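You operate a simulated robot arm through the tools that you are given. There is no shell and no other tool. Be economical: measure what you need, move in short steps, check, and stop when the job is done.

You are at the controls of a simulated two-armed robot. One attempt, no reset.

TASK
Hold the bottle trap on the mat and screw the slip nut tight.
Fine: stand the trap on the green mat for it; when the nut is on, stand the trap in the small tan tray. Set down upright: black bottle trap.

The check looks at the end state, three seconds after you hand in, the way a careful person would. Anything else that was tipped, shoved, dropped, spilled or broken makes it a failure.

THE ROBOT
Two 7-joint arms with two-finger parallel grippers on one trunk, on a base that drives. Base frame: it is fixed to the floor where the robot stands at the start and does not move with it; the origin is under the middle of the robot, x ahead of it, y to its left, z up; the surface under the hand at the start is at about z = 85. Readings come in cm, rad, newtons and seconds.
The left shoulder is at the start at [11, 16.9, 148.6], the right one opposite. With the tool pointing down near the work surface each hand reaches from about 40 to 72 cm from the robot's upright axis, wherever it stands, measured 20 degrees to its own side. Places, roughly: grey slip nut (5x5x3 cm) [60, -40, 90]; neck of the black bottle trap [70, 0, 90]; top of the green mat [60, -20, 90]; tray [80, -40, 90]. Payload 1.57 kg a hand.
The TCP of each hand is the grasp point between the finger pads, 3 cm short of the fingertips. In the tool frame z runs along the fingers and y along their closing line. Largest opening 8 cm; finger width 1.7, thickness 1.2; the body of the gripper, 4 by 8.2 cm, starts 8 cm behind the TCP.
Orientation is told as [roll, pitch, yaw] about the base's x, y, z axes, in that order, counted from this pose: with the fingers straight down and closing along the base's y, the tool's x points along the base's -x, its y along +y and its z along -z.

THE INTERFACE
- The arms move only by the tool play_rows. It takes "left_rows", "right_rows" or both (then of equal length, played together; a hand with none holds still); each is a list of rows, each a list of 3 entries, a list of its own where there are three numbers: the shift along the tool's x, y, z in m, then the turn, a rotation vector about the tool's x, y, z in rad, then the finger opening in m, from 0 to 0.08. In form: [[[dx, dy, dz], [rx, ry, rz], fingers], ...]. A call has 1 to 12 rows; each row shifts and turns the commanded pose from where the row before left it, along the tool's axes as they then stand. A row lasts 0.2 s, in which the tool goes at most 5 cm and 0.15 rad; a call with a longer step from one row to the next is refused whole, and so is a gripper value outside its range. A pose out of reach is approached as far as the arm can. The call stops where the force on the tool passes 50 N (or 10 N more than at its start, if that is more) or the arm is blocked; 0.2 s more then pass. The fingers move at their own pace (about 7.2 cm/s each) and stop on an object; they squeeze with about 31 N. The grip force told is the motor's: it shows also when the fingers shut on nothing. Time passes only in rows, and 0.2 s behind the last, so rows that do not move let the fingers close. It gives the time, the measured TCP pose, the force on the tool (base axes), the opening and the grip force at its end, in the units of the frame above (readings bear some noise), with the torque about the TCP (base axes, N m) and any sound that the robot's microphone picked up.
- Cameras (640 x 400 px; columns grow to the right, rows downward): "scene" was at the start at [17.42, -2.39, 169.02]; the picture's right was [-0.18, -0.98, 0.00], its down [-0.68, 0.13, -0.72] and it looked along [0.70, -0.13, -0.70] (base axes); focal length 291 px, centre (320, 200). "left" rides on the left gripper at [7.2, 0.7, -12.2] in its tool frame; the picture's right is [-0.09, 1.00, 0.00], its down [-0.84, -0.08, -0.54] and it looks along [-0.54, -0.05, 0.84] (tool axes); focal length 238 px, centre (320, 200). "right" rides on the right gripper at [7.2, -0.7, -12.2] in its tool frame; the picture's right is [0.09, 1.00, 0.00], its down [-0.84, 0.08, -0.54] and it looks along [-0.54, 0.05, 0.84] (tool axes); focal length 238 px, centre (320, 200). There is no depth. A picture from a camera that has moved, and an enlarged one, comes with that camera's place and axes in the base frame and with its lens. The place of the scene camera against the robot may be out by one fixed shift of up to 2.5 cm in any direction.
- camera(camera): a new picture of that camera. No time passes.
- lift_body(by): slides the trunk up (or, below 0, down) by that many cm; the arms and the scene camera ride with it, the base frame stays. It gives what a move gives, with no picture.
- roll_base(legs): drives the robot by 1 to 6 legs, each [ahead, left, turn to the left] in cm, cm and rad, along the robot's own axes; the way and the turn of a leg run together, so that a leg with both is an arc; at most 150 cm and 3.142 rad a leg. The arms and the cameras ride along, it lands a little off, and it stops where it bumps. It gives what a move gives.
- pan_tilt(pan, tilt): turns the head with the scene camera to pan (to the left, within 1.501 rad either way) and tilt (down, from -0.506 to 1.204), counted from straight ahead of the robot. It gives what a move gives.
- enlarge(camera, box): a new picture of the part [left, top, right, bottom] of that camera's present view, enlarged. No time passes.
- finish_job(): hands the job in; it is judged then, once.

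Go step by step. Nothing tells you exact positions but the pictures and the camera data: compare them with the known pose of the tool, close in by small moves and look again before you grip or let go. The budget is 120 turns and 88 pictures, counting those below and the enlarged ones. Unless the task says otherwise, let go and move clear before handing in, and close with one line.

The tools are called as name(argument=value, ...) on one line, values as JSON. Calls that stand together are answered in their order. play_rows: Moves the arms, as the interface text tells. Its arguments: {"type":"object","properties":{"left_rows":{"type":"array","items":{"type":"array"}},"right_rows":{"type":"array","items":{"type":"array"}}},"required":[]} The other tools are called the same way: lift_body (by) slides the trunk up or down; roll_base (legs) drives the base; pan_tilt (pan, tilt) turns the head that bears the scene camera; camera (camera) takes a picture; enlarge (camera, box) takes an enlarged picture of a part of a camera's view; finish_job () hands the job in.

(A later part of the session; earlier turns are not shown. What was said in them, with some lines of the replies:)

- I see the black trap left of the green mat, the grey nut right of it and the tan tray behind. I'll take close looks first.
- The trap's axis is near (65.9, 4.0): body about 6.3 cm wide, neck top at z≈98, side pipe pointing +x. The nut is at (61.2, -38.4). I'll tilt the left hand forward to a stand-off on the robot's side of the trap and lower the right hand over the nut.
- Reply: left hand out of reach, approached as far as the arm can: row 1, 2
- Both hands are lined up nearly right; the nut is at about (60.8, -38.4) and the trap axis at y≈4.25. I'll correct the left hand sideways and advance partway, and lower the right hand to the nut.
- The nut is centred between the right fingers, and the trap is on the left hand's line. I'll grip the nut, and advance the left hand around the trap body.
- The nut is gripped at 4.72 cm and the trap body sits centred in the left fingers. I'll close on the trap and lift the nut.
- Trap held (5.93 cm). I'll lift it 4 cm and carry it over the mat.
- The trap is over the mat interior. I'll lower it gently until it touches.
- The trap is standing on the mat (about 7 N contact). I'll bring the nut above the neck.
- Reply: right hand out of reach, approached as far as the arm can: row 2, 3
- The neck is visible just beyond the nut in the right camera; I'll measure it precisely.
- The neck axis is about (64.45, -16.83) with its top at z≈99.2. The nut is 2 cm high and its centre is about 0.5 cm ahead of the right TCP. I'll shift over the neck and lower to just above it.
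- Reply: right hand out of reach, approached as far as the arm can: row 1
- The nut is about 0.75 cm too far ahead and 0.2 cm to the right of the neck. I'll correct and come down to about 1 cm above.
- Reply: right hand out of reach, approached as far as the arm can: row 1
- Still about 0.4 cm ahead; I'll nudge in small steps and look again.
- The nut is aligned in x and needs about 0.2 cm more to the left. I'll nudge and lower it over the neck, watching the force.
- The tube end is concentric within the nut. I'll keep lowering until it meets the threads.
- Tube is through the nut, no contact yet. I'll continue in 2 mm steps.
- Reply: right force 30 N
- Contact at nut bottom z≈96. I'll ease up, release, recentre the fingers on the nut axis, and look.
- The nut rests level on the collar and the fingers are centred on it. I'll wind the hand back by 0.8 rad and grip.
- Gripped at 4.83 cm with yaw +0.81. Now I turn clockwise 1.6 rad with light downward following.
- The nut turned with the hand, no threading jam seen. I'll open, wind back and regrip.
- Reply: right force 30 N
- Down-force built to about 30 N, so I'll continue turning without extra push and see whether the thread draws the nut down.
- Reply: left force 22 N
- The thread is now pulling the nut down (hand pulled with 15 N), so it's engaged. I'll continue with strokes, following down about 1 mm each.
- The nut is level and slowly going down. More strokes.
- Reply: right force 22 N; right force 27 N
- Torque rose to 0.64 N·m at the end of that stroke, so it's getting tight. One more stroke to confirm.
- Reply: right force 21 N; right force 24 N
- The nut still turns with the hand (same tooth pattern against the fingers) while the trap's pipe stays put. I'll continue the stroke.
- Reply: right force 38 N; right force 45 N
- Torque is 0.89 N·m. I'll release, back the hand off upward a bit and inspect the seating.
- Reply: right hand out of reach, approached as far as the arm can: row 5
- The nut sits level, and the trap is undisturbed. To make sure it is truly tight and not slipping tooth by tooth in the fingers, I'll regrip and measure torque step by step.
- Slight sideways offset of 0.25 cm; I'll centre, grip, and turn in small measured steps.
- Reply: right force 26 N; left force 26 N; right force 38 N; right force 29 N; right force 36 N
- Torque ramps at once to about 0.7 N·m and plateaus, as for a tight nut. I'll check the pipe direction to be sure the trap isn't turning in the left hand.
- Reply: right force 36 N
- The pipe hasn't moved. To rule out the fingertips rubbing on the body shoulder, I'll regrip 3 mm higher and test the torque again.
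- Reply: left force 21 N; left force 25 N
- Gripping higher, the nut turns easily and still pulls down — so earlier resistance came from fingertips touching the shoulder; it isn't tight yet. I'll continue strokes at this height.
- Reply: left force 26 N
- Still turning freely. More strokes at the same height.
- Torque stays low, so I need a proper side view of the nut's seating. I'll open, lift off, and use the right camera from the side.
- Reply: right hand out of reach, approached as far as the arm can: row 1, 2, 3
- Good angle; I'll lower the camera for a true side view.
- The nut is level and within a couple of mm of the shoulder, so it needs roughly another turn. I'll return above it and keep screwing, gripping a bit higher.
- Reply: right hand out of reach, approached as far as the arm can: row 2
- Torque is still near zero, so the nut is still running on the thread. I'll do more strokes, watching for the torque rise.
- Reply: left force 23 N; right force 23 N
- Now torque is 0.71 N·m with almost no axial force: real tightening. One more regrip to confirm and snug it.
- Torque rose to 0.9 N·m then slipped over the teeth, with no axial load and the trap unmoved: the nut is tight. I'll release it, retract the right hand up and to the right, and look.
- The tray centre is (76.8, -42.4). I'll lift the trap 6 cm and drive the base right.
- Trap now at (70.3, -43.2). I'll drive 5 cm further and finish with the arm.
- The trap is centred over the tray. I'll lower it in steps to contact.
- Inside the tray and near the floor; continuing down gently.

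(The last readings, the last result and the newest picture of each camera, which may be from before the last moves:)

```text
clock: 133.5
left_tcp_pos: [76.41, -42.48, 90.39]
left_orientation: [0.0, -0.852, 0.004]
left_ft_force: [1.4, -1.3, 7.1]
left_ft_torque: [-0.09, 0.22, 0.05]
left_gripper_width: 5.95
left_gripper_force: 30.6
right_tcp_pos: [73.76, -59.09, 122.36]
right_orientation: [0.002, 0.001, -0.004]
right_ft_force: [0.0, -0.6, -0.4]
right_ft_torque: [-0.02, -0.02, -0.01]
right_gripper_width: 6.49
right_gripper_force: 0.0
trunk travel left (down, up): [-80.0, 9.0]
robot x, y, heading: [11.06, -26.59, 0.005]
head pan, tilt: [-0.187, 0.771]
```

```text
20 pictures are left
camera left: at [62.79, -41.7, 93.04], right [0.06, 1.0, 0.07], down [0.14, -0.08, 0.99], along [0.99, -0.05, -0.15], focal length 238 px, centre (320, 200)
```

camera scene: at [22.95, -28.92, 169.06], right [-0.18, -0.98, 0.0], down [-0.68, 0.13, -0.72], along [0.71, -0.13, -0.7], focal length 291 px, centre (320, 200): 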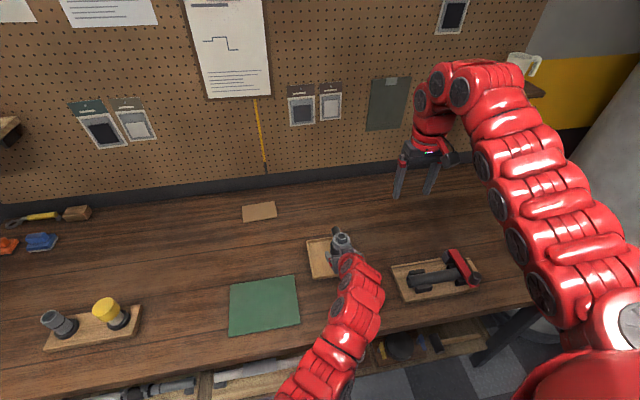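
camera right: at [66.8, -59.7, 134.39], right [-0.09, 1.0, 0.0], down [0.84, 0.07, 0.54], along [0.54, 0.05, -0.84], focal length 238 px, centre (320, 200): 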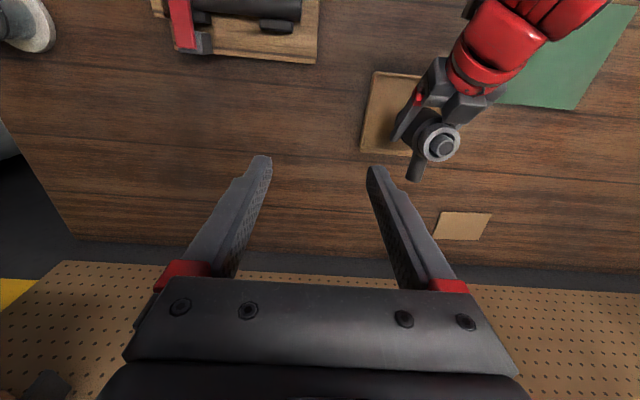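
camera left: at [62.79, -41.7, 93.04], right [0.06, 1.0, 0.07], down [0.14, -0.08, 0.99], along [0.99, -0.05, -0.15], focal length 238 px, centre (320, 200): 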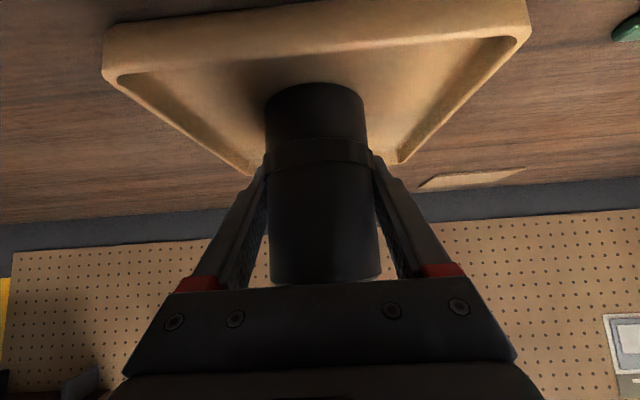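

The trap is standing in the tray (7 N contact). I'll open and back straight off along the fingers.

play_rows(left_rows=[[[0, 0, 0], [0, 0, 0], 0.07], [[0, 0, 0], [0, 0, 0], 0.08], [[0, 0, 0], [0, 0, 0], 0.08], [[0, 0, -0.01], [0, 0, 0], 0.08], [[0, 0, -0.02], [0, 0, 0], 0.08], [[0, 0, -0.03], [0, 0, 0], 0.08], [[0, 0, -0.04], [0, 0, 0], 0.08], [[0, 0, -0.04], [0, 0, 0], 0.08], [[0, 0, 0], [0, 0, 0], 0.08]])

camera(camera="left")

camera(camera="scene")

```text
clock: 135.5
left_tcp_pos: [66.03, -42.2, 99.63]
left_orientation: [0.001, -0.848, 0.001]
left_ft_force: [-0.6, 0.0, -0.1]
left_ft_torque: [0.03, -0.01, 0.0]
left_gripper_width: 8.01
left_gripper_force: 0.1
right_tcp_pos: [73.73, -59.04, 122.33]
right_orientation: [-0.001, -0.001, -0.004]
right_ft_force: [0.5, -0.9, 0.9]
right_ft_torque: [-0.01, -0.01, -0.04]
right_gripper_width: 6.5
right_gripper_force: 0.1
trunk travel left (down, up): [-80.0, 9.0]
robot x, y, heading: [11.25, -26.8, 0.003]
head pan, tilt: [-0.187, 0.771]
```

```text
19 pictures are left
camera left: at [52.37, -41.5, 102.27], right [0.06, 1.0, 0.07], down [0.15, -0.08, 0.99], along [0.99, -0.05, -0.15], focal length 238 px, centre (320, 200)
```

left: 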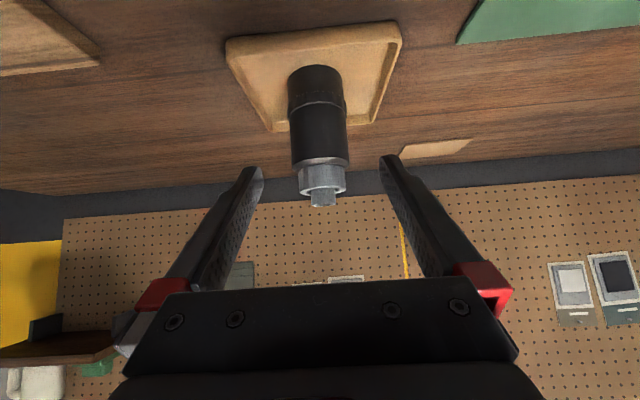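

```text
18 pictures are left
camera scene: at [28.83, -28.98, 169.01], right [-0.18, -0.98, 0.0], down [-0.69, 0.13, -0.72], along [0.7, -0.13, -0.7], focal length 291 px, centre (320, 200)
```

scene: 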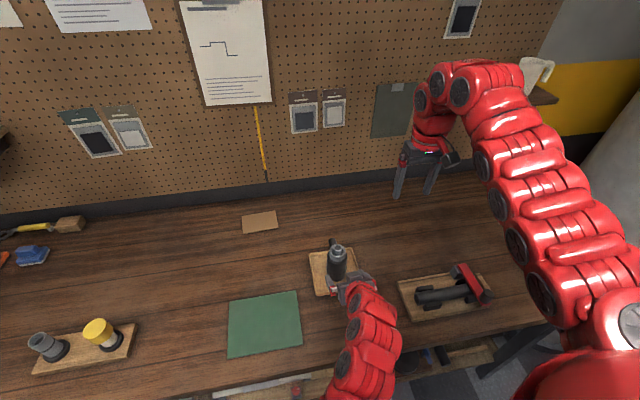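

enlarge(camera="left", box=[270, 140, 370, 215])

```text
5.33 times, centred on (320, 178) of left
camera zoom: at [52.37, -41.5, 102.27], right [0.06, 1.0, 0.07], down [0.15, -0.08, 0.99], along [0.99, -0.05, -0.15], focal length 1271 px, centre (320, 320)
```

zoom: 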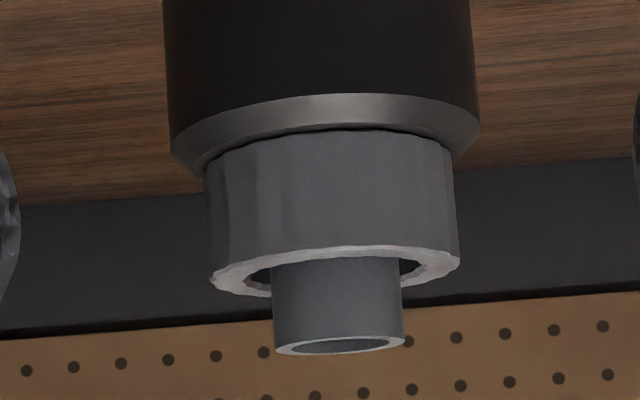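

The nut sits flush and level against the shoulder. The trap stands upright in the tray, both hands are clear, and nothing else has moved, so I'm handing in.

finish_job()

```text
The job is handed in.
```

The slip nut is screwed tight on the bottle trap, done with the trap held on the mat, and the trap now stands upright in the tan tray.
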